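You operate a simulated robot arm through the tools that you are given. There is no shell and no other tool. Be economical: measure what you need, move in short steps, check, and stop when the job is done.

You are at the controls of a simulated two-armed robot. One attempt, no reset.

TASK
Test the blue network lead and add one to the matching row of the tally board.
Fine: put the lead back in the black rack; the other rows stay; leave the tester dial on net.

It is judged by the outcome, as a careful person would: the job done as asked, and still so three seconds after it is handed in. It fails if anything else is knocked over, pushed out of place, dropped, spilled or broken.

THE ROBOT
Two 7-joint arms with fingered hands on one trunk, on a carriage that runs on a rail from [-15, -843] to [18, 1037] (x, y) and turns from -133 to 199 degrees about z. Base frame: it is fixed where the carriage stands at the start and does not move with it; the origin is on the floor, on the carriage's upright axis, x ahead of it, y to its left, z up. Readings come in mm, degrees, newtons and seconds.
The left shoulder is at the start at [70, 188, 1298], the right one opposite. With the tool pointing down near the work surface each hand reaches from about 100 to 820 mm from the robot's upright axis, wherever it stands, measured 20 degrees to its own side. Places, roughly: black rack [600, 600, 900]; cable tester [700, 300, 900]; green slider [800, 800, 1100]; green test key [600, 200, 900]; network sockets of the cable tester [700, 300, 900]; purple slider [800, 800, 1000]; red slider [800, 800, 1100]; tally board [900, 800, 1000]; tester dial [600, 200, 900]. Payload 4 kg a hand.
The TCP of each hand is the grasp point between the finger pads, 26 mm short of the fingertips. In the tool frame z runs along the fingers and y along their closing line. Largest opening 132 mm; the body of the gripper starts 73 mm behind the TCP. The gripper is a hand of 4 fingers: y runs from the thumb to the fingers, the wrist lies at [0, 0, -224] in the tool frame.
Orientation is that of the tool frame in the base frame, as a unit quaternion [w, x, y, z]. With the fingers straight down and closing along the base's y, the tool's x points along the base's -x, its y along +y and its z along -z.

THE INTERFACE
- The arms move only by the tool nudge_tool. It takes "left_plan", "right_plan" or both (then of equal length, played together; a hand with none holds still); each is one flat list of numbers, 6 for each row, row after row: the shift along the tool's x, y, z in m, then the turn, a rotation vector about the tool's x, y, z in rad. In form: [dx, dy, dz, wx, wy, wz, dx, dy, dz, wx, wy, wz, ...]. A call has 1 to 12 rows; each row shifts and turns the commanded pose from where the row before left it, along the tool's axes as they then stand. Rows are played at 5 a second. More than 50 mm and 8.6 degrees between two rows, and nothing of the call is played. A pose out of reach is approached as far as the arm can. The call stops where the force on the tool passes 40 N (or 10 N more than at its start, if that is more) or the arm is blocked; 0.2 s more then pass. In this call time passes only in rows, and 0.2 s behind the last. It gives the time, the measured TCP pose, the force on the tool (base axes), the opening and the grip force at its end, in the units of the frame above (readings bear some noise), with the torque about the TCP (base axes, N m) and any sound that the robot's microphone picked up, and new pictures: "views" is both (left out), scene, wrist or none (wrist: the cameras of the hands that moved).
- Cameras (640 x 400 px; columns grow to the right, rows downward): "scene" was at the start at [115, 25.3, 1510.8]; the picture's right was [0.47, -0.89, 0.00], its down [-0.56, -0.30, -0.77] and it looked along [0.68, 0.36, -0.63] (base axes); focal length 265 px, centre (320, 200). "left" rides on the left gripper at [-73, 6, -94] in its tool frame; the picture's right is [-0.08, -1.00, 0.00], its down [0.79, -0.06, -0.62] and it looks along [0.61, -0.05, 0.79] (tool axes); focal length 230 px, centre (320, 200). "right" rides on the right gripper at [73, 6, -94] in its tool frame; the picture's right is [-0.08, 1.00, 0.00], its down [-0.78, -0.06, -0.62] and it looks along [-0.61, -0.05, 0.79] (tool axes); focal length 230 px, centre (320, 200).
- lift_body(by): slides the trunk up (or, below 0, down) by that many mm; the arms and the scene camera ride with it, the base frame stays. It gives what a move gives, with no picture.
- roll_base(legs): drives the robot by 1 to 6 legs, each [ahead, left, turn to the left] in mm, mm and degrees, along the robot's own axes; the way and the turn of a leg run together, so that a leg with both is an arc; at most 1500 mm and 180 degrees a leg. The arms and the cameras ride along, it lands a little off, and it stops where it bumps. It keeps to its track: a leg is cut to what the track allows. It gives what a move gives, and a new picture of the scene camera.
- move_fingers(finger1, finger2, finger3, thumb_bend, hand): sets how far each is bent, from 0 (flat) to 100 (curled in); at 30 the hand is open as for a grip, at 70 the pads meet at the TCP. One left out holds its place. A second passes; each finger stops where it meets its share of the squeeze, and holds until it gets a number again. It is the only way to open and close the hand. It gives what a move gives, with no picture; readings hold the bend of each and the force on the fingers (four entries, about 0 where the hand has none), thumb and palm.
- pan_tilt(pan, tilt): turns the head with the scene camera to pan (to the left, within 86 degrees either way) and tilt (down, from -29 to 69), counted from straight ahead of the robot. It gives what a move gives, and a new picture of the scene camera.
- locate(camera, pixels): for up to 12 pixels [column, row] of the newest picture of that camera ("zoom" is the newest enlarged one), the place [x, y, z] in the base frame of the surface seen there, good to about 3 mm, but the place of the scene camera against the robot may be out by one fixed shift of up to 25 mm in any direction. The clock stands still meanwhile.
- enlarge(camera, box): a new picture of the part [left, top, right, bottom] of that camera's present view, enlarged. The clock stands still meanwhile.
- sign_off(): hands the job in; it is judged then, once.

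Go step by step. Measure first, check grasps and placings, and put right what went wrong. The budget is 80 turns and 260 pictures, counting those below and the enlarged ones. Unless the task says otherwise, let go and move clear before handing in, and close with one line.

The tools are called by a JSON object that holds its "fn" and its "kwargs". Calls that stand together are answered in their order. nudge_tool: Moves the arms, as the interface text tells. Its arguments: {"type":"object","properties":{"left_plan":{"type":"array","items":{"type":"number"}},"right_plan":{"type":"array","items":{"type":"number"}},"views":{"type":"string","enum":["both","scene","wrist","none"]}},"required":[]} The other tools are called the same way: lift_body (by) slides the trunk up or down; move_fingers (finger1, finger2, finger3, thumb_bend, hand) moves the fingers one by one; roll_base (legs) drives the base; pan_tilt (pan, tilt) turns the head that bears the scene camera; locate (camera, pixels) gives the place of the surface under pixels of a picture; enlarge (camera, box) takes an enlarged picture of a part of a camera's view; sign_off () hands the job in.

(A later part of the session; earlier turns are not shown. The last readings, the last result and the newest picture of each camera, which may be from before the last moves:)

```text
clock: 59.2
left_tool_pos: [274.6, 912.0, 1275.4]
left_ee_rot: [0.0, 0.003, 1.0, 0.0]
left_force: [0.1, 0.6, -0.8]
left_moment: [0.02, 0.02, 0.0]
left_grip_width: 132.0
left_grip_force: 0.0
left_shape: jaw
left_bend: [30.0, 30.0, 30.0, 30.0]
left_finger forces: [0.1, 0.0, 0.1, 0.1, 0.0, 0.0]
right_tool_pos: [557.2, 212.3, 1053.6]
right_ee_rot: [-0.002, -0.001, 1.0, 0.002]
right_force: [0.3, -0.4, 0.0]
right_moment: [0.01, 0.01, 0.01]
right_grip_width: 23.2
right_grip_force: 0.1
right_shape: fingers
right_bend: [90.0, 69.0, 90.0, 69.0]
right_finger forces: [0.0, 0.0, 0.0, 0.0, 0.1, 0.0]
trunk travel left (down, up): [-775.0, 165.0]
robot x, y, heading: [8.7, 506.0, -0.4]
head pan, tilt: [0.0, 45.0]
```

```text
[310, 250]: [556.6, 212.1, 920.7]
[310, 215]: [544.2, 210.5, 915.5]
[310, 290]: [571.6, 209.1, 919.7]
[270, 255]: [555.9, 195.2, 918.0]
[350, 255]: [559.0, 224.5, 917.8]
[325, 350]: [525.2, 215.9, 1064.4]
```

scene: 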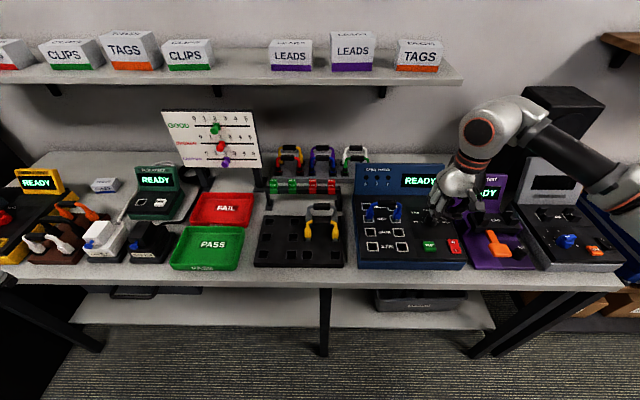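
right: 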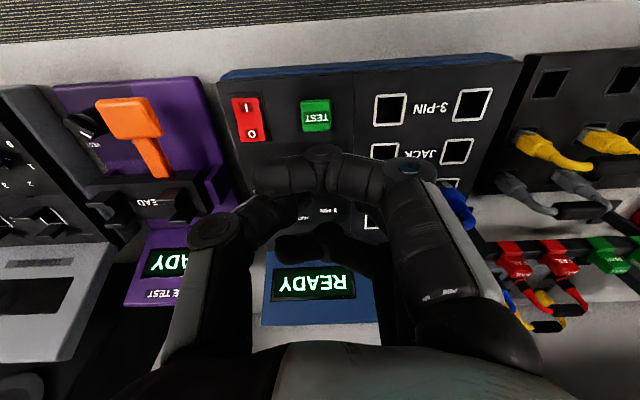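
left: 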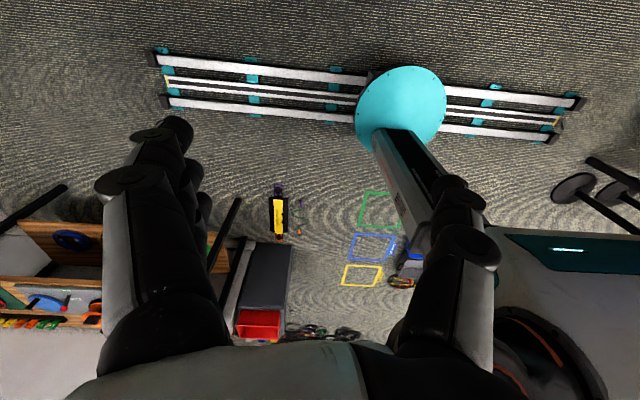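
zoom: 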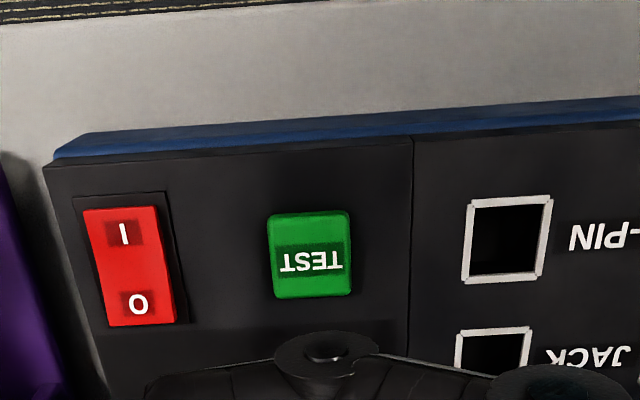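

Key centre is (558,211), top z≈920. I'll lower to just above it, then press in small steps.

{"fn": "nudge_tool", "kwargs": {"right_plan": [0, 0, 0.035, 0, 0, 0, 0, 0, 0.035, 0, 0, 0, 0, 0, 0.028, 0, 0, 0], "views": "scene"}}

{"fn": "enlarge", "kwargs": {"camera": "scene", "box": [390, 170, 480, 270]}}

{"fn": "enlarge", "kwargs": {"camera": "right", "box": [200, 60, 440, 210]}}

```text
clock: 60.0
left_tool_pos: [276.6, 912.7, 1275.1]
left_ee_rot: [0.0, 0.001, 1.0, -0.001]
left_force: [0.1, -0.9, -0.1]
left_moment: [0.03, 0.01, 0.01]
left_grip_width: 131.8
left_grip_force: 0.0
left_shape: jaw
left_bend: [30.0, 30.0, 30.0, 30.0]
left_finger forces: [0.0, 0.0, 0.0, 0.0, 0.0, 0.0]
right_tool_pos: [558.7, 215.1, 955.8]
right_ee_rot: [-0.003, 0.0, 1.0, 0.003]
right_force: [0.0, 0.6, 0.5]
right_moment: [0.01, 0.01, 0.01]
right_grip_width: 23.5
right_grip_force: 0.0
right_shape: fingers
right_bend: [90.0, 69.0, 90.0, 69.0]
right_finger forces: [0.0, 0.1, 0.1, 0.0, 0.1, 0.0]
trunk travel left (down, up): [-775.0, 165.0]
robot x, y, heading: [3.7, 512.2, -0.1]
head pan, tilt: [0.0, 45.0]
```

scene: 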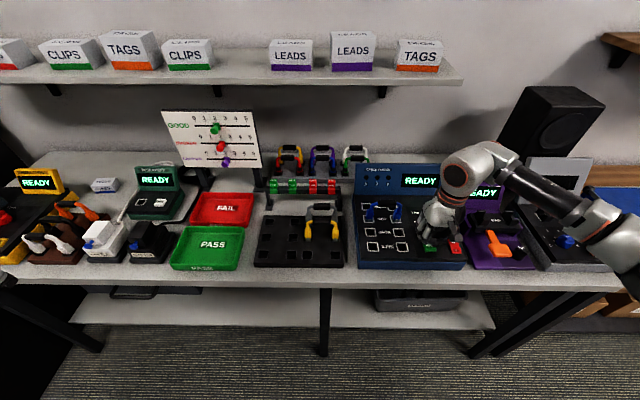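

```text
4.00 times, centred on (435, 220) of scene
```

zoom: 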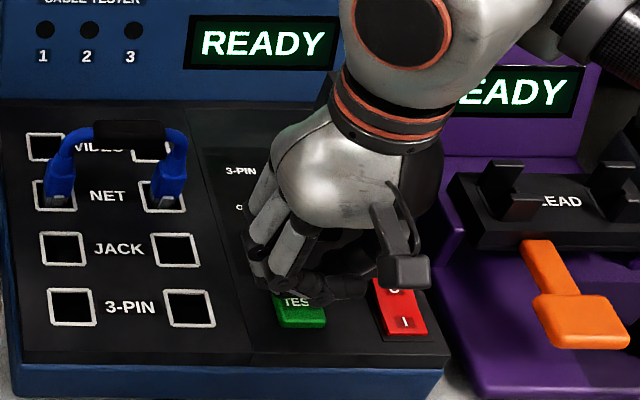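

```text
2.67 times, centred on (320, 135) of right
```

zoom: 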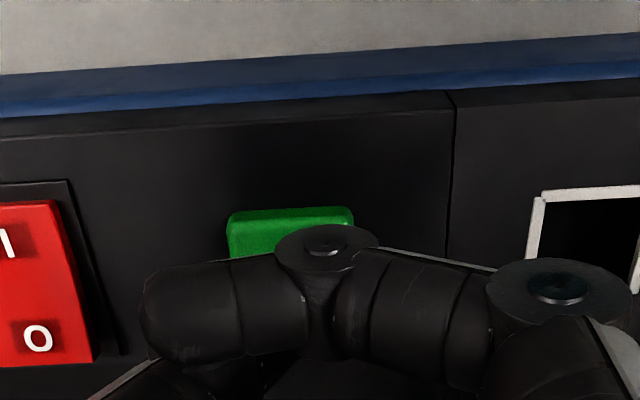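

{"fn": "nudge_tool", "kwargs": {"right_plan": [0, 0.0, 0.004, 0, 0, 0, 0, 0.0, 0.003, 0, 0, 0, 0, 0, 0.003, 0, 0, 0], "views": "none"}}

{"fn": "enlarge", "kwargs": {"camera": "scene", "box": [355, 160, 465, 270]}}

```text
clock: 60.8
left_tool_pos: [274.9, 912.3, 1275.9]
left_ee_rot: [0.0, 0.002, 1.0, 0.0]
left_force: [0.7, 0.2, -0.4]
left_moment: [0.02, 0.0, 0.01]
left_grip_width: 131.9
left_grip_force: 0.1
left_shape: jaw
left_bend: [30.0, 30.0, 30.0, 30.0]
left_finger forces: [0.0, 0.0, 0.0, 0.0, 0.1, 0.0]
right_tool_pos: [558.6, 214.8, 944.6]
right_ee_rot: [-0.003, 0.0, 1.0, 0.003]
right_force: [0.1, -0.6, 2.1]
right_moment: [-0.04, -0.05, 0.02]
right_grip_width: 23.4
right_grip_force: 0.8
right_shape: fingers
right_bend: [90.0, 69.0, 90.0, 69.0]
right_finger forces: [0.0, 0.0, 0.0, 0.0, 2.1, 0.1]
trunk travel left (down, up): [-775.0, 165.0]
robot x, y, heading: [8.1, 506.0, -0.2]
head pan, tilt: [0.0, 45.0]
heard: click
```

```text
3.64 times, centred on (410, 215) of scene
```

zoom: 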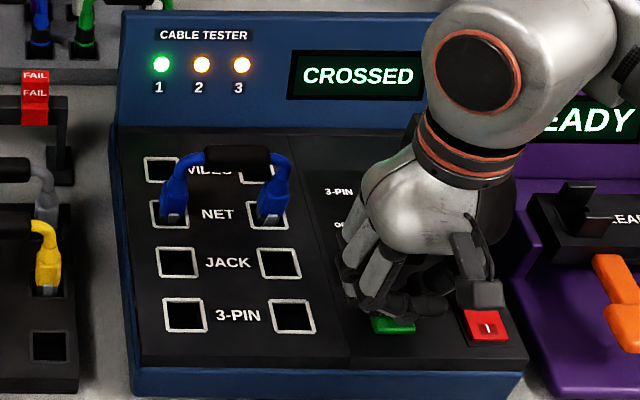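

A click, and the display reads CROSSED. I'll lift off and re-read it.

{"fn": "nudge_tool", "kwargs": {"right_plan": [0, 0, -0.02, 0, 0, 0, 0, 0, -0.04, 0, 0, 0, 0, 0, -0.045, 0, 0, 0, 0, 0, -0.045, 0, 0, 0], "views": "scene"}}

{"fn": "enlarge", "kwargs": {"camera": "scene", "box": [355, 160, 465, 270]}}

{"fn": "enlarge", "kwargs": {"camera": "scene", "box": [155, 100, 275, 180]}}

```text
clock: 61.8
left_tool_pos: [274.6, 913.2, 1275.6]
left_ee_rot: [0.0, 0.002, 1.0, 0.0]
left_force: [-0.4, -0.3, 0.2]
left_moment: [0.0, 0.0, 0.01]
left_grip_width: 132.0
left_grip_force: 0.1
left_shape: jaw
left_bend: [30.0, 30.0, 30.0, 30.0]
left_finger forces: [0.0, 0.0, 0.0, 0.0, 0.1, 0.0]
right_tool_pos: [559.3, 213.8, 1091.4]
right_ee_rot: [-0.004, 0.0, 1.0, 0.002]
right_force: [-0.1, 0.2, 0.8]
right_moment: [-0.01, 0.01, 0.02]
right_grip_width: 23.2
right_grip_force: 0.0
right_shape: fingers
right_bend: [90.0, 69.0, 90.0, 69.0]
right_finger forces: [0.0, 0.0, 0.1, 0.1, 0.0, 0.0]
trunk travel left (down, up): [-775.0, 165.0]
robot x, y, heading: [10.4, 507.1, 0.1]
head pan, tilt: [0.0, 45.0]
```

scene: 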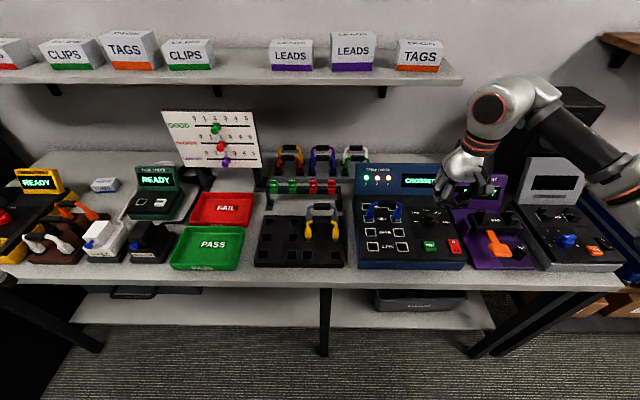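

```text
3.64 times, centred on (410, 215) of scene
```

zoom: 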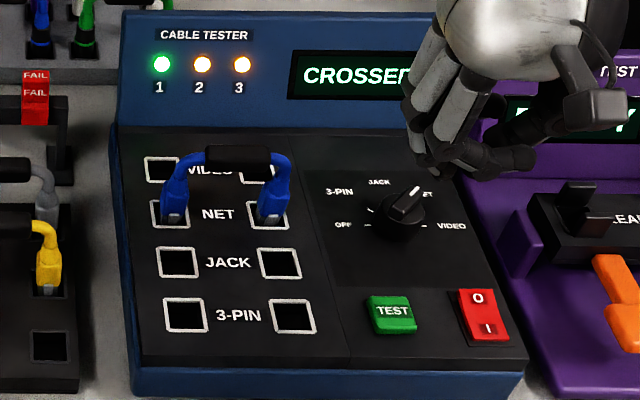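

```text
5.00 times, centred on (215, 140) of scene
```

zoom: 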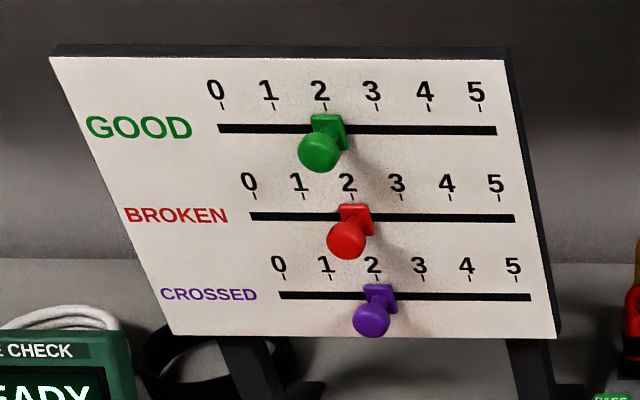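

CROSSED stands at 2 and must go to 3. First I'll return the lead: open the fingers, turn the hand back, and move over it.

{"fn": "move_fingers", "kwargs": {"hand": "right", "finger1": 54, "finger2": 54, "finger3": 54, "thumb_bend": 54}}

{"fn": "nudge_tool", "kwargs": {"right_plan": [0, 0, 0, 0, 0, -0.1428, 0, 0, 0, 0, 0, -0.1428, 0, 0, 0, 0, 0, -0.1428, 0, 0, 0, 0, 0, -0.1428, 0, 0, 0, 0, 0, -0.1428, 0, 0, 0, 0, 0, -0.1428, 0, 0, 0, 0, 0, -0.1428, 0, 0, 0, 0, 0, -0.1428, 0, 0, 0, 0, 0, -0.1428, 0, 0, 0, 0, 0, -0.1428, 0, 0, 0, 0, 0, -0.1428], "views": "none"}}

{"fn": "nudge_tool", "kwargs": {"right_plan": [-0.027, -0.024, 0, 0, 0, 0, -0.027, -0.024, 0, 0, 0, 0, -0.027, -0.024, 0, 0, 0, 0, -0.026, -0.024, 0, 0, 0, 0], "views": "wrist"}}

{"fn": "enlarge", "kwargs": {"camera": "right", "box": [220, 20, 420, 180]}}

```text
clock: 62.8
left_tool_pos: [275.1, 913.3, 1276.4]
left_ee_rot: [0.0, 0.001, 1.0, 0.0]
left_force: [-0.2, 0.4, -0.1]
left_moment: [-0.01, 0.03, 0.01]
left_grip_width: 131.9
left_grip_force: 0.1
left_shape: jaw
left_bend: [30.0, 30.0, 30.0, 30.0]
left_finger forces: [0.0, 0.1, 0.0, 0.0, 0.0, 0.0]
right_tool_pos: [559.0, 213.2, 1092.4]
right_ee_rot: [-0.003, 0.0, 1.0, 0.002]
right_force: [0.1, 0.2, 0.3]
right_moment: [0.01, -0.02, 0.02]
right_grip_width: 56.6
right_grip_force: 0.2
right_shape: fingers
right_bend: [54.0, 54.0, 54.0, 54.0]
right_finger forces: [0.0, 0.1, 0.0, 0.1, 0.0, 0.0]
trunk travel left (down, up): [-775.0, 165.0]
robot x, y, heading: [9.6, 507.7, -0.1]
head pan, tilt: [0.0, 45.0]
```

```text
clock: 65.2
left_tool_pos: [276.3, 912.0, 1277.1]
left_ee_rot: [0.0, 0.002, 1.0, 0.0]
left_force: [0.2, 0.5, 0.2]
left_moment: [-0.04, 0.03, -0.01]
left_grip_width: 131.7
left_grip_force: 0.2
left_shape: jaw
left_bend: [30.0, 30.0, 30.0, 30.0]
left_finger forces: [0.0, 0.0, 0.0, 0.0, 0.0, 0.0]
right_tool_pos: [560.0, 213.8, 1093.6]
right_ee_rot: [0.001, 0.709, -0.705, -0.005]
right_force: [-0.5, -0.4, -0.1]
right_moment: [0.01, -0.02, 0.01]
right_grip_width: 56.9
right_grip_force: 0.1
right_shape: fingers
right_bend: [54.0, 54.0, 54.0, 54.0]
right_finger forces: [0.0, 0.0, 0.1, 0.0, 0.1, 0.0]
trunk travel left (down, up): [-775.0, 165.0]
robot x, y, heading: [14.3, 509.2, -0.3]
head pan, tilt: [0.0, 45.0]
```

```text
clock: 66.2
left_tool_pos: [276.3, 914.1, 1274.5]
left_ee_rot: [0.0, 0.002, 1.0, -0.001]
left_force: [0.7, 0.2, 0.5]
left_moment: [-0.01, 0.03, 0.04]
left_grip_width: 131.5
left_grip_force: 0.1
left_shape: jaw
left_bend: [30.0, 30.0, 30.0, 30.0]
left_finger forces: [0.0, 0.0, 0.0, 0.1, 0.0, 0.0]
right_tool_pos: [656.6, 323.7, 1091.6]
right_ee_rot: [0.001, 0.708, -0.707, -0.004]
right_force: [-0.1, 0.2, 0.3]
right_moment: [-0.05, 0.0, 0.01]
right_grip_width: 57.2
right_grip_force: 0.1
right_shape: fingers
right_bend: [54.0, 54.0, 54.0, 54.0]
right_finger forces: [0.1, 0.0, 0.0, 0.0, 0.0, 0.1]
trunk travel left (down, up): [-775.0, 165.0]
robot x, y, heading: [9.9, 508.8, -0.2]
head pan, tilt: [0.0, 45.0]
```

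right: 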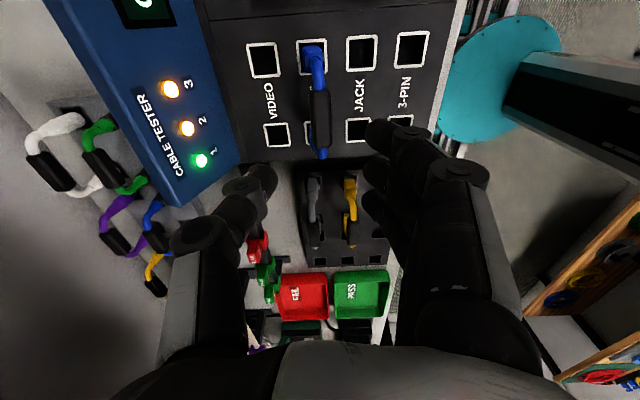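

```text
2.50 times, centred on (320, 100) of right
```

zoom: 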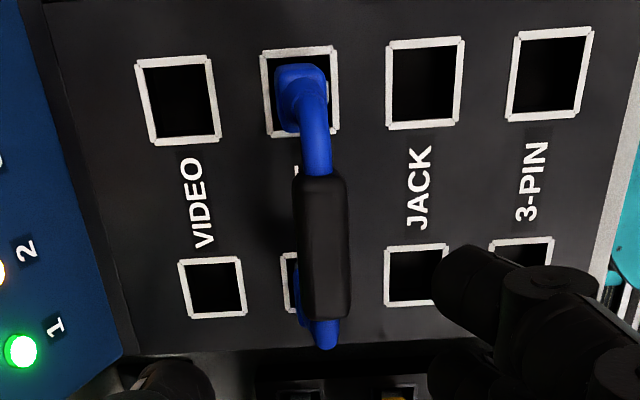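

{"fn": "locate", "kwargs": {"camera": "zoom", "pixels": [[318, 200], [322, 245], [325, 295], [297, 245], [348, 245], [320, 160], [300, 90], [325, 335], [303, 290]]}}

```text
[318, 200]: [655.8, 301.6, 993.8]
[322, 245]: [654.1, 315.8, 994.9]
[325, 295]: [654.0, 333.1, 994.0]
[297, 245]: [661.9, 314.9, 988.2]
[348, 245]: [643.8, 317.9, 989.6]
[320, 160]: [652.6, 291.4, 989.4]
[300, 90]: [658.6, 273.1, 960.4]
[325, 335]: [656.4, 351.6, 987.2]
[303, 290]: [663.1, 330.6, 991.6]
```

Handle centre is (653,318) with top at z 994. I'll descend to TCP z≈988 centred on it.

{"fn": "nudge_tool", "kwargs": {"right_plan": [0.006, 0.002, 0.03, 0, 0, 0, 0, 0, 0.035, 0, 0, 0, 0, 0, 0.037, 0, 0, 0], "views": "none"}}

{"fn": "enlarge", "kwargs": {"camera": "right", "box": [200, 60, 440, 260]}}

{"fn": "locate", "kwargs": {"camera": "zoom", "pixels": [[310, 230], [310, 270], [310, 310]]}}

```text
clock: 67.0
left_tool_pos: [276.2, 912.6, 1276.0]
left_ee_rot: [0.0, 0.002, 1.0, 0.0]
left_force: [0.1, -0.1, 1.0]
left_moment: [-0.01, -0.02, 0.0]
left_grip_width: 131.7
left_grip_force: 0.0
left_shape: jaw
left_bend: [30.0, 30.0, 30.0, 30.0]
left_finger forces: [0.0, 0.0, 0.0, 0.0, 0.0, 0.0]
right_tool_pos: [651.4, 318.2, 991.7]
right_ee_rot: [0.0, 0.707, -0.707, -0.004]
right_force: [-0.1, -0.6, -0.1]
right_moment: [0.0, 0.01, 0.0]
right_grip_width: 57.0
right_grip_force: 0.1
right_shape: fingers
right_bend: [54.0, 54.0, 54.0, 54.0]
right_finger forces: [0.0, 0.0, 0.1, 0.1, 0.1, 0.1]
trunk travel left (down, up): [-775.0, 165.0]
robot x, y, heading: [8.9, 511.0, -0.2]
head pan, tilt: [0.0, 45.0]
```

```text
2.00 times, centred on (320, 160) of right
```

zoom: 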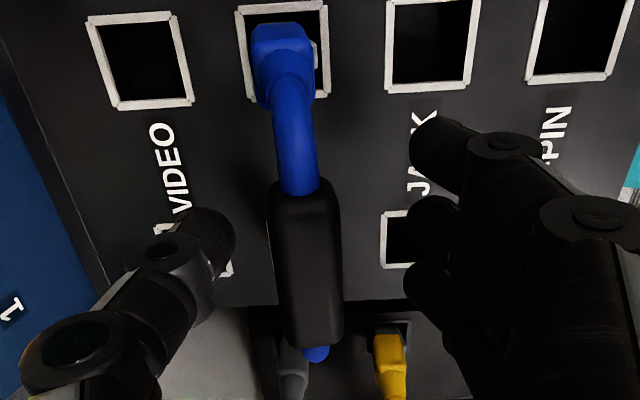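

```text
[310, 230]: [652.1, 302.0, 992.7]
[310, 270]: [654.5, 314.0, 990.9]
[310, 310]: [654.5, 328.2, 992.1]
```

{"fn": "nudge_tool", "kwargs": {"right_plan": [0, -0.002, 0.004, 0, 0, 0], "views": "none"}}

{"fn": "move_fingers", "kwargs": {"hand": "right", "finger1": 66, "finger2": 66, "finger3": 66, "thumb_bend": 66}}

{"fn": "move_fingers", "kwargs": {"hand": "right", "finger1": 70, "finger2": 70, "finger3": 70, "thumb_bend": 70}}

{"fn": "enlarge", "kwargs": {"camera": "right", "box": [200, 60, 440, 260]}}

```text
clock: 67.4
left_tool_pos: [275.4, 912.2, 1275.5]
left_ee_rot: [0.0, 0.002, 1.0, 0.0]
left_force: [-0.4, -0.2, 0.2]
left_moment: [0.0, -0.03, -0.03]
left_grip_width: 131.6
left_grip_force: 0.0
left_shape: jaw
left_bend: [30.0, 30.0, 30.0, 30.0]
left_finger forces: [0.0, 0.1, 0.0, 0.0, 0.0, 0.0]
right_tool_pos: [653.8, 317.4, 988.5]
right_ee_rot: [-0.001, -0.707, 0.707, 0.004]
right_force: [0.5, -0.4, 0.4]
right_moment: [0.04, -0.04, 0.0]
right_grip_width: 57.0
right_grip_force: 0.0
right_shape: fingers
right_bend: [54.0, 54.0, 54.0, 54.0]
right_finger forces: [0.1, 0.0, 0.0, 0.0, 0.0, 0.0]
trunk travel left (down, up): [-775.0, 165.0]
robot x, y, heading: [7.7, 507.9, 0.0]
head pan, tilt: [0.0, 45.0]
```

```text
clock: 68.4
left_tool_pos: [274.9, 912.0, 1276.1]
left_ee_rot: [0.0, 0.002, 1.0, -0.001]
left_force: [-0.4, -1.3, -0.6]
left_moment: [-0.01, 0.03, -0.01]
left_grip_width: 132.0
left_grip_force: 0.1
left_shape: jaw
left_bend: [30.0, 30.0, 30.0, 30.0]
left_finger forces: [0.0, 0.0, 0.0, 0.0, 0.1, 0.0]
right_tool_pos: [653.7, 316.8, 987.6]
right_ee_rot: [0.0, -0.706, 0.708, 0.004]
right_force: [-0.4, 0.4, 0.2]
right_moment: [-0.01, -0.02, -0.01]
right_grip_width: 23.5
right_grip_force: 0.2
right_shape: fingers
right_bend: [66.0, 66.0, 66.0, 66.0]
right_finger forces: [0.1, 0.1, 0.1, 0.0, 0.1, 0.1]
trunk travel left (down, up): [-775.0, 165.0]
robot x, y, heading: [11.7, 506.2, -0.4]
head pan, tilt: [0.0, 45.0]
```

```text
clock: 69.4
left_tool_pos: [275.0, 912.6, 1275.8]
left_ee_rot: [0.001, 0.001, 1.0, 0.0]
left_force: [0.4, 0.1, -0.6]
left_moment: [-0.02, 0.02, -0.02]
left_grip_width: 131.7
left_grip_force: 0.1
left_shape: jaw
left_bend: [30.0, 30.0, 30.0, 30.0]
left_finger forces: [0.0, 0.0, 0.0, 0.1, 0.0, 0.0]
right_tool_pos: [655.4, 316.8, 989.3]
right_ee_rot: [-0.001, 0.707, -0.707, -0.004]
right_force: [-0.3, -0.2, 0.2]
right_moment: [0.03, 0.01, 0.02]
right_grip_width: 18.2
right_grip_force: 3.6
right_shape: fingers
right_bend: [69.0, 67.0, 68.0, 68.0]
right_finger forces: [0.9, 1.6, 1.2, 0.0, 4.0, 0.0]
trunk travel left (down, up): [-775.0, 165.0]
robot x, y, heading: [8.0, 509.8, -0.3]
head pan, tilt: [0.0, 45.0]
```

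```text
2.00 times, centred on (320, 160) of right
```

zoom: 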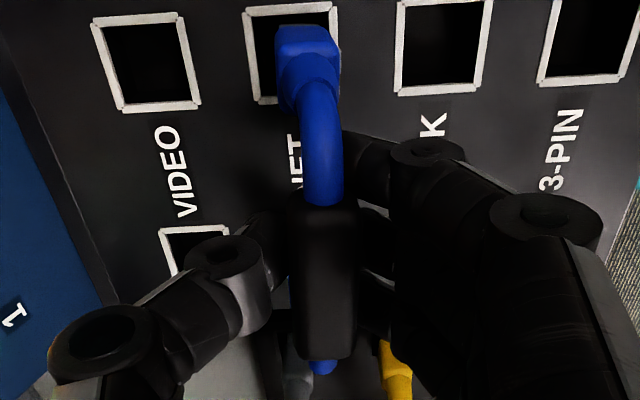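

Solid, level pinch. I'll lift, then go −x and +y over the rack.

{"fn": "nudge_tool", "kwargs": {"right_plan": [0, 0, -0.02, 0, 0, 0, 0, 0, -0.02, 0, 0, 0, 0, 0, -0.022, 0, 0, 0, 0, 0.032, 0, 0, 0, 0, 0, 0.032, 0, 0, 0, 0, 0, 0.032, 0, 0, 0, 0, -0.037, 0, 0, 0, 0, 0, -0.037, 0, 0, 0, 0, 0, -0.037, 0, 0, 0, 0, 0, -0.037, 0, 0, 0, 0, 0, -0.037, 0, 0, 0, 0, 0], "views": "both"}}

{"fn": "enlarge", "kwargs": {"camera": "right", "box": [220, 30, 420, 180]}}

{"fn": "locate", "kwargs": {"camera": "zoom", "pixels": [[320, 200]]}}

{"fn": "enlarge", "kwargs": {"camera": "scene", "box": [280, 195, 360, 270]}}

```text
clock: 71.8
left_tool_pos: [275.7, 914.8, 1275.9]
left_ee_rot: [0.0, 0.002, 1.0, -0.001]
left_force: [0.3, 0.0, -0.4]
left_moment: [-0.01, -0.03, -0.03]
left_grip_width: 131.8
left_grip_force: 0.0
left_shape: jaw
left_bend: [30.0, 30.0, 30.0, 30.0]
left_finger forces: [0.0, 0.0, 0.1, 0.1, 0.1, 0.1]
right_tool_pos: [559.1, 502.9, 1050.7]
right_ee_rot: [0.001, 0.707, -0.707, -0.003]
right_force: [0.1, 0.1, 0.5]
right_moment: [-0.03, 0.02, 0.01]
right_grip_width: 18.3
right_grip_force: 3.5
right_shape: fingers
right_bend: [69.0, 68.0, 68.0, 68.0]
right_finger forces: [0.9, 1.6, 1.1, 0.0, 3.5, 0.0]
trunk travel left (down, up): [-775.0, 165.0]
robot x, y, heading: [8.4, 506.3, -0.3]
head pan, tilt: [0.0, 45.0]
```

scene: 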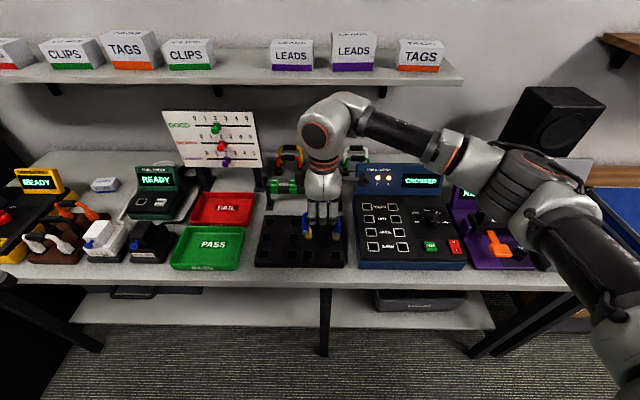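
right: 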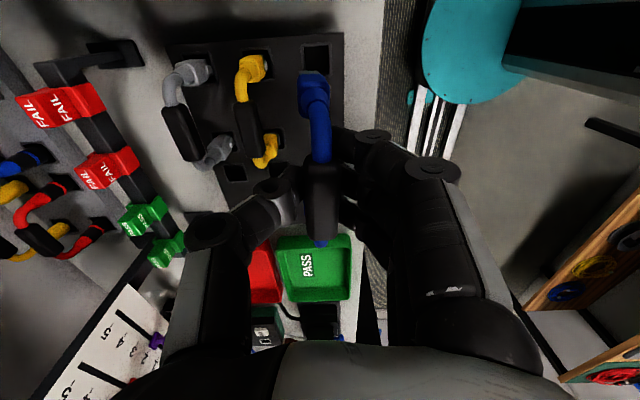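

```text
2.67 times, centred on (320, 105) of right
```

zoom: 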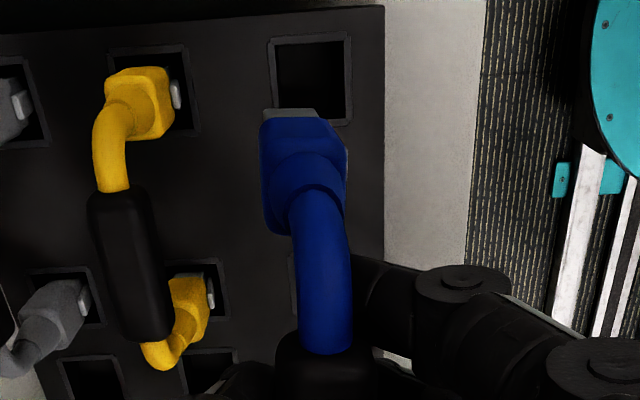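

```text
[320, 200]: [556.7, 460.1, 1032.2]
```

```text
5.33 times, centred on (320, 232) of scene
```

zoom: 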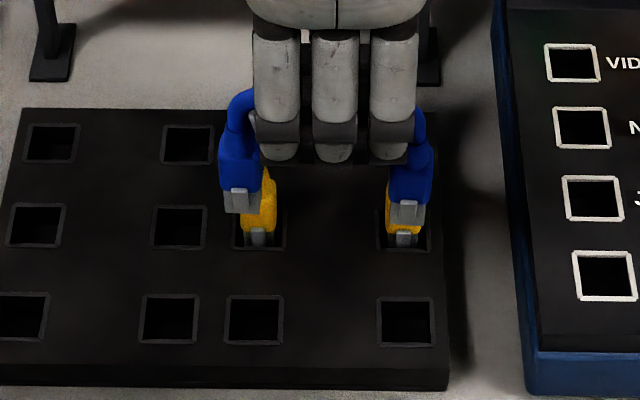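

{"fn": "locate", "kwargs": {"camera": "zoom", "pixels": [[229, 205], [240, 200], [255, 205], [395, 218], [408, 212], [420, 218], [255, 296], [255, 344], [228, 320], [281, 320], [406, 322], [406, 298]]}}

```text
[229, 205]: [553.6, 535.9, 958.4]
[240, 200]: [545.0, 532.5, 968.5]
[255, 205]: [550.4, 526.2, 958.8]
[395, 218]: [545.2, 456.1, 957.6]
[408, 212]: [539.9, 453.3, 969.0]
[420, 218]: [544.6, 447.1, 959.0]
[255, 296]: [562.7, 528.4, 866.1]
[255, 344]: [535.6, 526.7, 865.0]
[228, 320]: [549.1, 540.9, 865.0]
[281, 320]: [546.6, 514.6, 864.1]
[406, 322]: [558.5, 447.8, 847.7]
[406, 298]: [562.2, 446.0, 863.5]
```

Plugs are off the holes by about 5 mm in x, 3.5 mm in y and 5° in yaw. I'll trim that and go down 75 mm.

{"fn": "nudge_tool", "kwargs": {"right_plan": [0.0035, 0.005, 0, 0, 0, -0.075, 0, 0, 0.025, 0, 0, 0, 0, 0, 0.025, 0, 0, 0, 0, 0, 0.025, 0, 0, 0], "views": "none"}}

{"fn": "enlarge", "kwargs": {"camera": "right", "box": [220, 30, 420, 180]}}

{"fn": "enlarge", "kwargs": {"camera": "scene", "box": [290, 205, 360, 265]}}

```text
clock: 72.8
left_tool_pos: [274.1, 912.3, 1276.3]
left_ee_rot: [0.0, 0.003, 1.0, 0.0]
left_force: [0.1, -0.3, -0.8]
left_moment: [-0.01, -0.04, 0.0]
left_grip_width: 131.6
left_grip_force: 0.1
left_shape: jaw
left_bend: [30.0, 30.0, 30.0, 30.0]
left_finger forces: [0.1, 0.1, 0.1, 0.1, 0.0, 0.0]
right_tool_pos: [553.8, 499.1, 978.4]
right_ee_rot: [0.001, 0.733, -0.68, -0.003]
right_force: [0.6, 0.6, -0.3]
right_moment: [-0.01, 0.01, 0.04]
right_grip_width: 18.2
right_grip_force: 3.4
right_shape: fingers
right_bend: [69.0, 68.0, 68.0, 69.0]
right_finger forces: [0.9, 1.6, 1.0, 0.0, 3.5, 0.1]
trunk travel left (down, up): [-775.0, 165.0]
robot x, y, heading: [9.6, 504.9, -0.3]
head pan, tilt: [0.0, 45.0]
```

```text
2.67 times, centred on (320, 105) of right
```

zoom: 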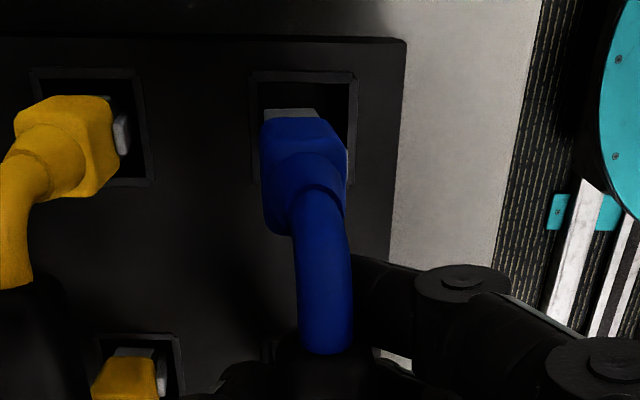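

```text
6.67 times, centred on (325, 235) of scene
```

zoom: 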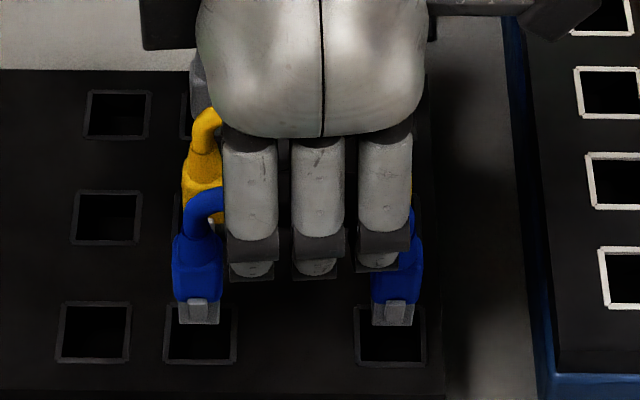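

{"fn": "locate", "kwargs": {"camera": "zoom", "pixels": [[181, 315], [217, 315], [198, 308], [375, 318], [411, 318], [392, 310], [165, 335], [237, 335], [200, 362], [390, 366], [357, 335], [427, 335]]}}

```text
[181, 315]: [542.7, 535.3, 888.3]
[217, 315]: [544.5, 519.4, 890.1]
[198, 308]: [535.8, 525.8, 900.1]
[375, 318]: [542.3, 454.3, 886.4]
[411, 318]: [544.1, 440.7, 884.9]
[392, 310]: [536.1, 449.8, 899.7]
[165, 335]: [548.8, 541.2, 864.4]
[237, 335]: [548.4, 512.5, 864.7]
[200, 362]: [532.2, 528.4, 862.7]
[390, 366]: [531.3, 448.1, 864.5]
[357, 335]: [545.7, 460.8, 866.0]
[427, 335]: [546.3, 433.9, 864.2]
```

Alignment is now within 1–2 mm. I'll shift +2 mm in x and insert 28 mm.

{"fn": "nudge_tool", "kwargs": {"right_plan": [0, -0.002, 0.01, 0, 0, 0, 0, 0, 0.01, 0, 0, 0, 0, 0, 0.005, 0, 0, 0, 0, 0, 0.003, 0, 0, 0], "views": "none"}}

{"fn": "enlarge", "kwargs": {"camera": "scene", "box": [290, 205, 360, 265]}}

{"fn": "enlarge", "kwargs": {"camera": "right", "box": [220, 30, 420, 180]}}

{"fn": "locate", "kwargs": {"camera": "zoom", "pixels": [[320, 370], [300, 140], [325, 300]]}}

```text
clock: 73.8
left_tool_pos: [274.8, 912.3, 1276.4]
left_ee_rot: [0.0, 0.002, 1.0, 0.0]
left_force: [-0.3, -0.1, 0.3]
left_moment: [0.0, 0.0, 0.04]
left_grip_width: 132.0
left_grip_force: 0.1
left_shape: jaw
left_bend: [30.0, 30.0, 30.0, 30.0]
left_finger forces: [0.1, 0.1, 0.0, 0.0, 0.0, 0.1]
right_tool_pos: [554.8, 498.6, 949.7]
right_ee_rot: [0.001, 0.733, -0.68, -0.004]
right_force: [-0.7, 0.2, 3.0]
right_moment: [-0.05, 0.03, -0.01]
right_grip_width: 14.9
right_grip_force: 1.8
right_shape: fingers
right_bend: [70.0, 70.0, 70.0, 70.0]
right_finger forces: [3.0, 0.0, 0.1, 0.0, 0.1, 0.0]
trunk travel left (down, up): [-775.0, 165.0]
robot x, y, heading: [12.0, 508.5, -0.2]
head pan, tilt: [0.0, 45.0]
```

```text
6.67 times, centred on (325, 235) of scene
```

zoom: 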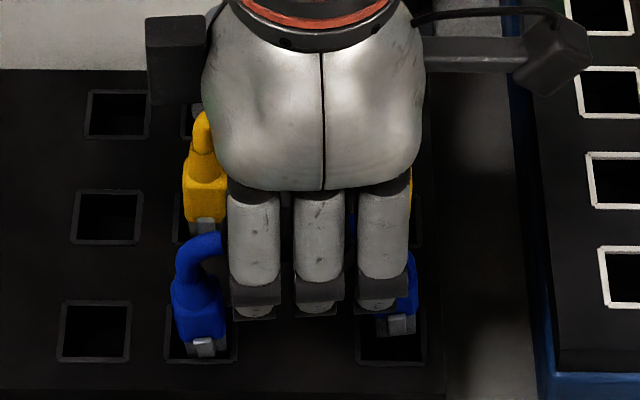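

```text
2.67 times, centred on (320, 105) of right
```

zoom: 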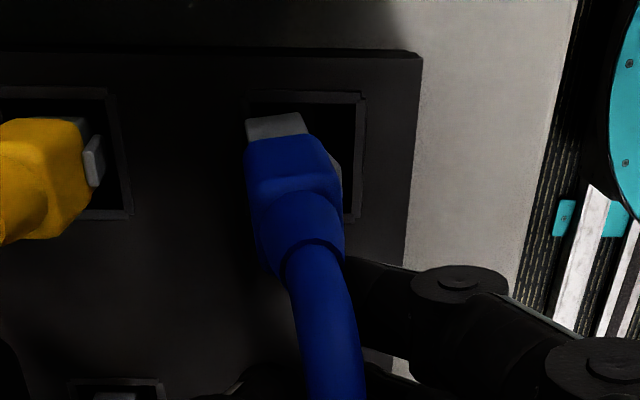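

```text
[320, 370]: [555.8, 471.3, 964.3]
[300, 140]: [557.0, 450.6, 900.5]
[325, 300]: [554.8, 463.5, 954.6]
```

The −y plug caught on the +x rim (wrist zoom (270,125)), since the plug body is deeper than I assumed. I'll ease up a bit, shift −6 mm in x and lower again.

{"fn": "nudge_tool", "kwargs": {"right_plan": [0, 0, -0.004, 0, 0, 0, 0, 0.003, -0.002, 0, 0, 0, 0, 0.003, 0, 0, 0, 0, 0, 0, 0.003, 0, 0, 0], "views": "none"}}

{"fn": "enlarge", "kwargs": {"camera": "scene", "box": [290, 205, 360, 265]}}

{"fn": "enlarge", "kwargs": {"camera": "right", "box": [220, 30, 420, 180]}}

{"fn": "locate", "kwargs": {"camera": "zoom", "pixels": [[320, 370], [300, 140], [325, 300]]}}

```text
clock: 74.8
left_tool_pos: [275.9, 911.5, 1275.1]
left_ee_rot: [-0.001, 0.001, 1.0, 0.0]
left_force: [-0.2, 0.1, -0.6]
left_moment: [0.0, 0.0, 0.04]
left_grip_width: 131.4
left_grip_force: 0.1
left_shape: jaw
left_bend: [30.0, 30.0, 30.0, 30.0]
left_finger forces: [0.0, 0.0, 0.0, 0.0, 0.1, 0.0]
right_tool_pos: [549.0, 496.4, 951.4]
right_ee_rot: [0.0, 0.733, -0.68, -0.005]
right_force: [-0.3, -0.2, -0.5]
right_moment: [-0.01, 0.0, -0.01]
right_grip_width: 15.1
right_grip_force: 0.2
right_shape: fingers
right_bend: [70.0, 70.0, 70.0, 70.0]
right_finger forces: [0.1, 0.1, 0.1, 0.0, 0.1, 0.1]
trunk travel left (down, up): [-775.0, 165.0]
robot x, y, heading: [10.7, 509.1, -0.0]
head pan, tilt: [0.0, 45.0]
```

```text
6.67 times, centred on (325, 235) of scene
```

zoom: 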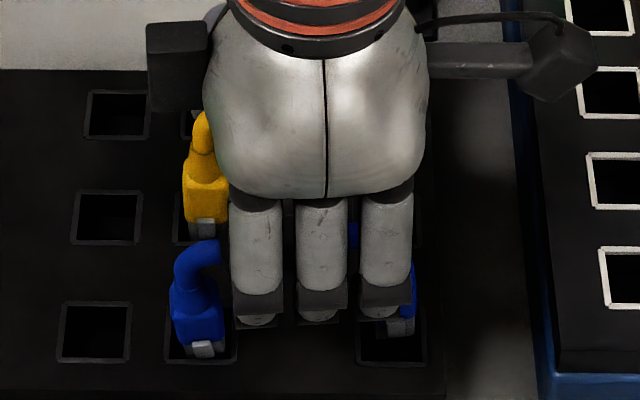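

```text
2.67 times, centred on (320, 105) of right
```

zoom: 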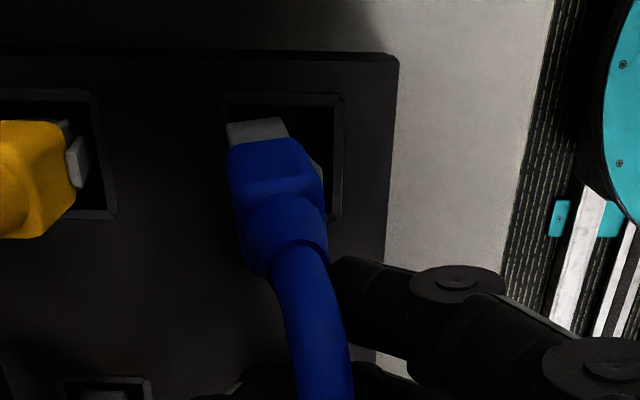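

```text
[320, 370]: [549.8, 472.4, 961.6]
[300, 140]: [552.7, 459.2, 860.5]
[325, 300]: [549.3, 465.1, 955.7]
```

The grip is loose because the handle rode up in the pads. I'll open slightly, rise to it, re-pinch and lift to realign.

{"fn": "move_fingers", "kwargs": {"hand": "right", "finger1": 65, "finger2": 65, "finger3": 65, "thumb_bend": 65}}

{"fn": "nudge_tool", "kwargs": {"right_plan": [0, 0, -0.008, 0, 0, 0], "views": "none"}}

{"fn": "move_fingers", "kwargs": {"hand": "right", "finger1": 70, "finger2": 70, "finger3": 70, "thumb_bend": 70}}

{"fn": "enlarge", "kwargs": {"camera": "right", "box": [180, 40, 460, 240]}}

{"fn": "locate", "kwargs": {"camera": "zoom", "pixels": [[310, 290], [310, 330], [310, 360], [290, 140]]}}

```text
clock: 75.8
left_tool_pos: [276.0, 912.1, 1276.4]
left_ee_rot: [0.0, 0.001, 1.0, 0.0]
left_force: [-0.5, 0.5, -0.1]
left_moment: [-0.01, 0.01, 0.0]
left_grip_width: 131.9
left_grip_force: 0.0
left_shape: jaw
left_bend: [30.0, 30.0, 30.0, 30.0]
left_finger forces: [0.1, 0.0, 0.0, 0.0, 0.0, 0.1]
right_tool_pos: [549.7, 497.3, 951.9]
right_ee_rot: [0.0, 0.733, -0.68, -0.004]
right_force: [0.2, -0.6, -0.2]
right_moment: [0.04, -0.02, -0.03]
right_grip_width: 24.8
right_grip_force: 0.1
right_shape: fingers
right_bend: [65.0, 65.0, 65.0, 65.0]
right_finger forces: [0.0, 0.0, 0.1, 0.0, 0.0, 0.0]
trunk travel left (down, up): [-775.0, 165.0]
robot x, y, heading: [10.8, 509.5, -0.2]
head pan, tilt: [0.0, 45.0]
```

```text
clock: 76.2
left_tool_pos: [275.1, 912.8, 1276.5]
left_ee_rot: [0.0, 0.002, 1.0, 0.001]
left_force: [0.1, 0.1, 1.2]
left_moment: [-0.04, -0.04, 0.01]
left_grip_width: 131.9
left_grip_force: 0.0
left_shape: jaw
left_bend: [30.0, 30.0, 30.0, 30.0]
left_finger forces: [0.0, 0.0, 0.1, 0.0, 0.0, 0.0]
right_tool_pos: [550.0, 496.6, 958.8]
right_ee_rot: [0.0, 0.733, -0.681, -0.004]
right_force: [0.3, -0.4, 1.6]
right_moment: [0.0, 0.03, 0.01]
right_grip_width: 24.8
right_grip_force: 0.0
right_shape: fingers
right_bend: [65.0, 65.0, 65.0, 65.0]
right_finger forces: [0.1, 0.0, 0.1, 0.1, 0.1, 0.1]
trunk travel left (down, up): [-775.0, 165.0]
robot x, y, heading: [6.1, 505.4, -0.2]
head pan, tilt: [0.0, 45.0]
```

```text
clock: 77.2
left_tool_pos: [275.0, 912.5, 1275.4]
left_ee_rot: [0.0, 0.002, 1.0, 0.0]
left_force: [-1.1, 0.7, -0.5]
left_moment: [0.03, -0.02, 0.01]
left_grip_width: 131.9
left_grip_force: 0.1
left_shape: jaw
left_bend: [30.0, 30.0, 30.0, 30.0]
left_finger forces: [0.0, 0.1, 0.1, 0.1, 0.1, 0.0]
right_tool_pos: [549.7, 496.4, 958.9]
right_ee_rot: [0.0, 0.733, -0.681, -0.004]
right_force: [-0.3, -0.7, -0.3]
right_moment: [-0.04, -0.02, 0.0]
right_grip_width: 18.6
right_grip_force: 3.4
right_shape: fingers
right_bend: [68.0, 68.0, 67.0, 69.0]
right_finger forces: [1.3, 1.1, 1.8, 0.1, 3.8, 0.0]
trunk travel left (down, up): [-775.0, 165.0]
robot x, y, heading: [8.2, 508.4, -0.0]
head pan, tilt: [0.0, 45.0]
```

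```text
2.00 times, centred on (320, 140) of right
```

zoom: 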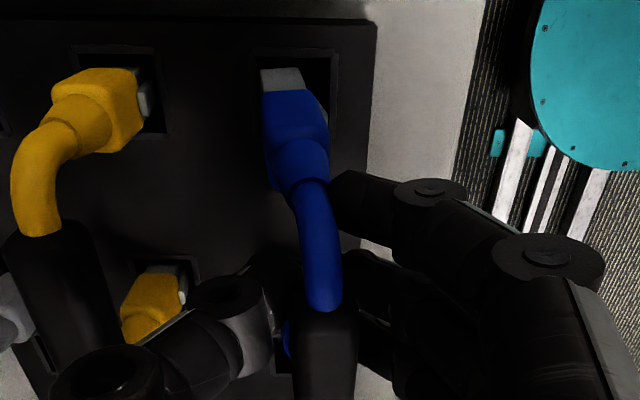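

```text
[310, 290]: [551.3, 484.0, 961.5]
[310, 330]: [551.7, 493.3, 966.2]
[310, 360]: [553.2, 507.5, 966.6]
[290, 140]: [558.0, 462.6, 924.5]
```

Good re-grip (3.4 N). Lift 25 mm and measure.

{"fn": "nudge_tool", "kwargs": {"right_plan": [0, 0, -0.015, 0, 0, 0, 0, 0, -0.015, 0, 0, 0], "views": "none"}}

{"fn": "enlarge", "kwargs": {"camera": "right", "box": [220, 30, 420, 180]}}

{"fn": "enlarge", "kwargs": {"camera": "scene", "box": [290, 205, 360, 265]}}

```text
clock: 77.8
left_tool_pos: [275.3, 912.2, 1276.7]
left_ee_rot: [0.001, 0.002, 1.0, 0.0]
left_force: [-0.5, -0.6, 0.3]
left_moment: [-0.01, -0.03, 0.02]
left_grip_width: 132.0
left_grip_force: 0.1
left_shape: jaw
left_bend: [30.0, 30.0, 30.0, 30.0]
left_finger forces: [0.0, 0.1, 0.0, 0.0, 0.1, 0.0]
right_tool_pos: [550.0, 498.8, 988.0]
right_ee_rot: [0.0, 0.733, -0.68, -0.004]
right_force: [0.4, -0.2, 0.1]
right_moment: [0.02, 0.03, 0.0]
right_grip_width: 18.5
right_grip_force: 3.5
right_shape: fingers
right_bend: [68.0, 68.0, 68.0, 69.0]
right_finger forces: [1.2, 1.5, 1.6, 0.0, 3.1, 0.1]
trunk travel left (down, up): [-775.0, 165.0]
robot x, y, heading: [9.9, 505.4, -0.4]
head pan, tilt: [0.0, 45.0]
```

```text
2.67 times, centred on (320, 105) of right
```

zoom: 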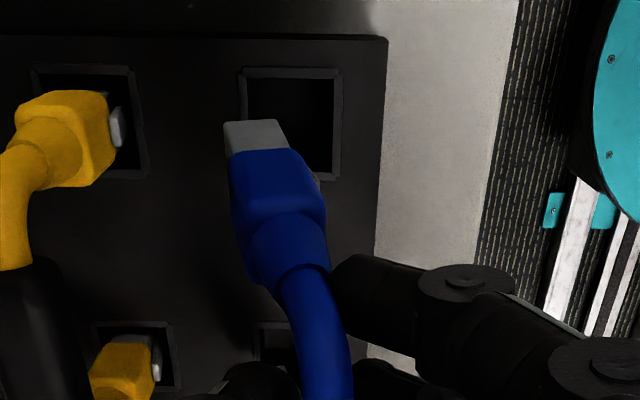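

```text
6.67 times, centred on (325, 235) of scene
5 turns are left
```

zoom: 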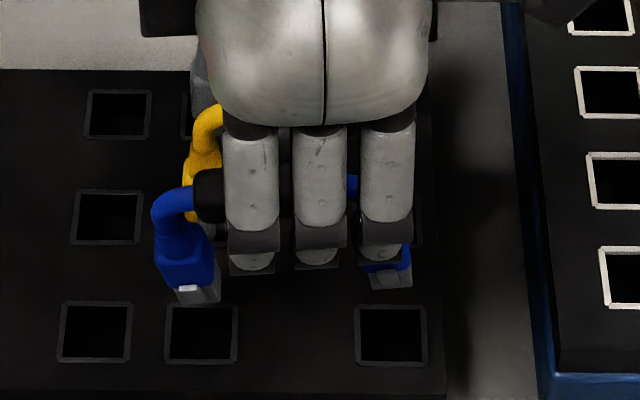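

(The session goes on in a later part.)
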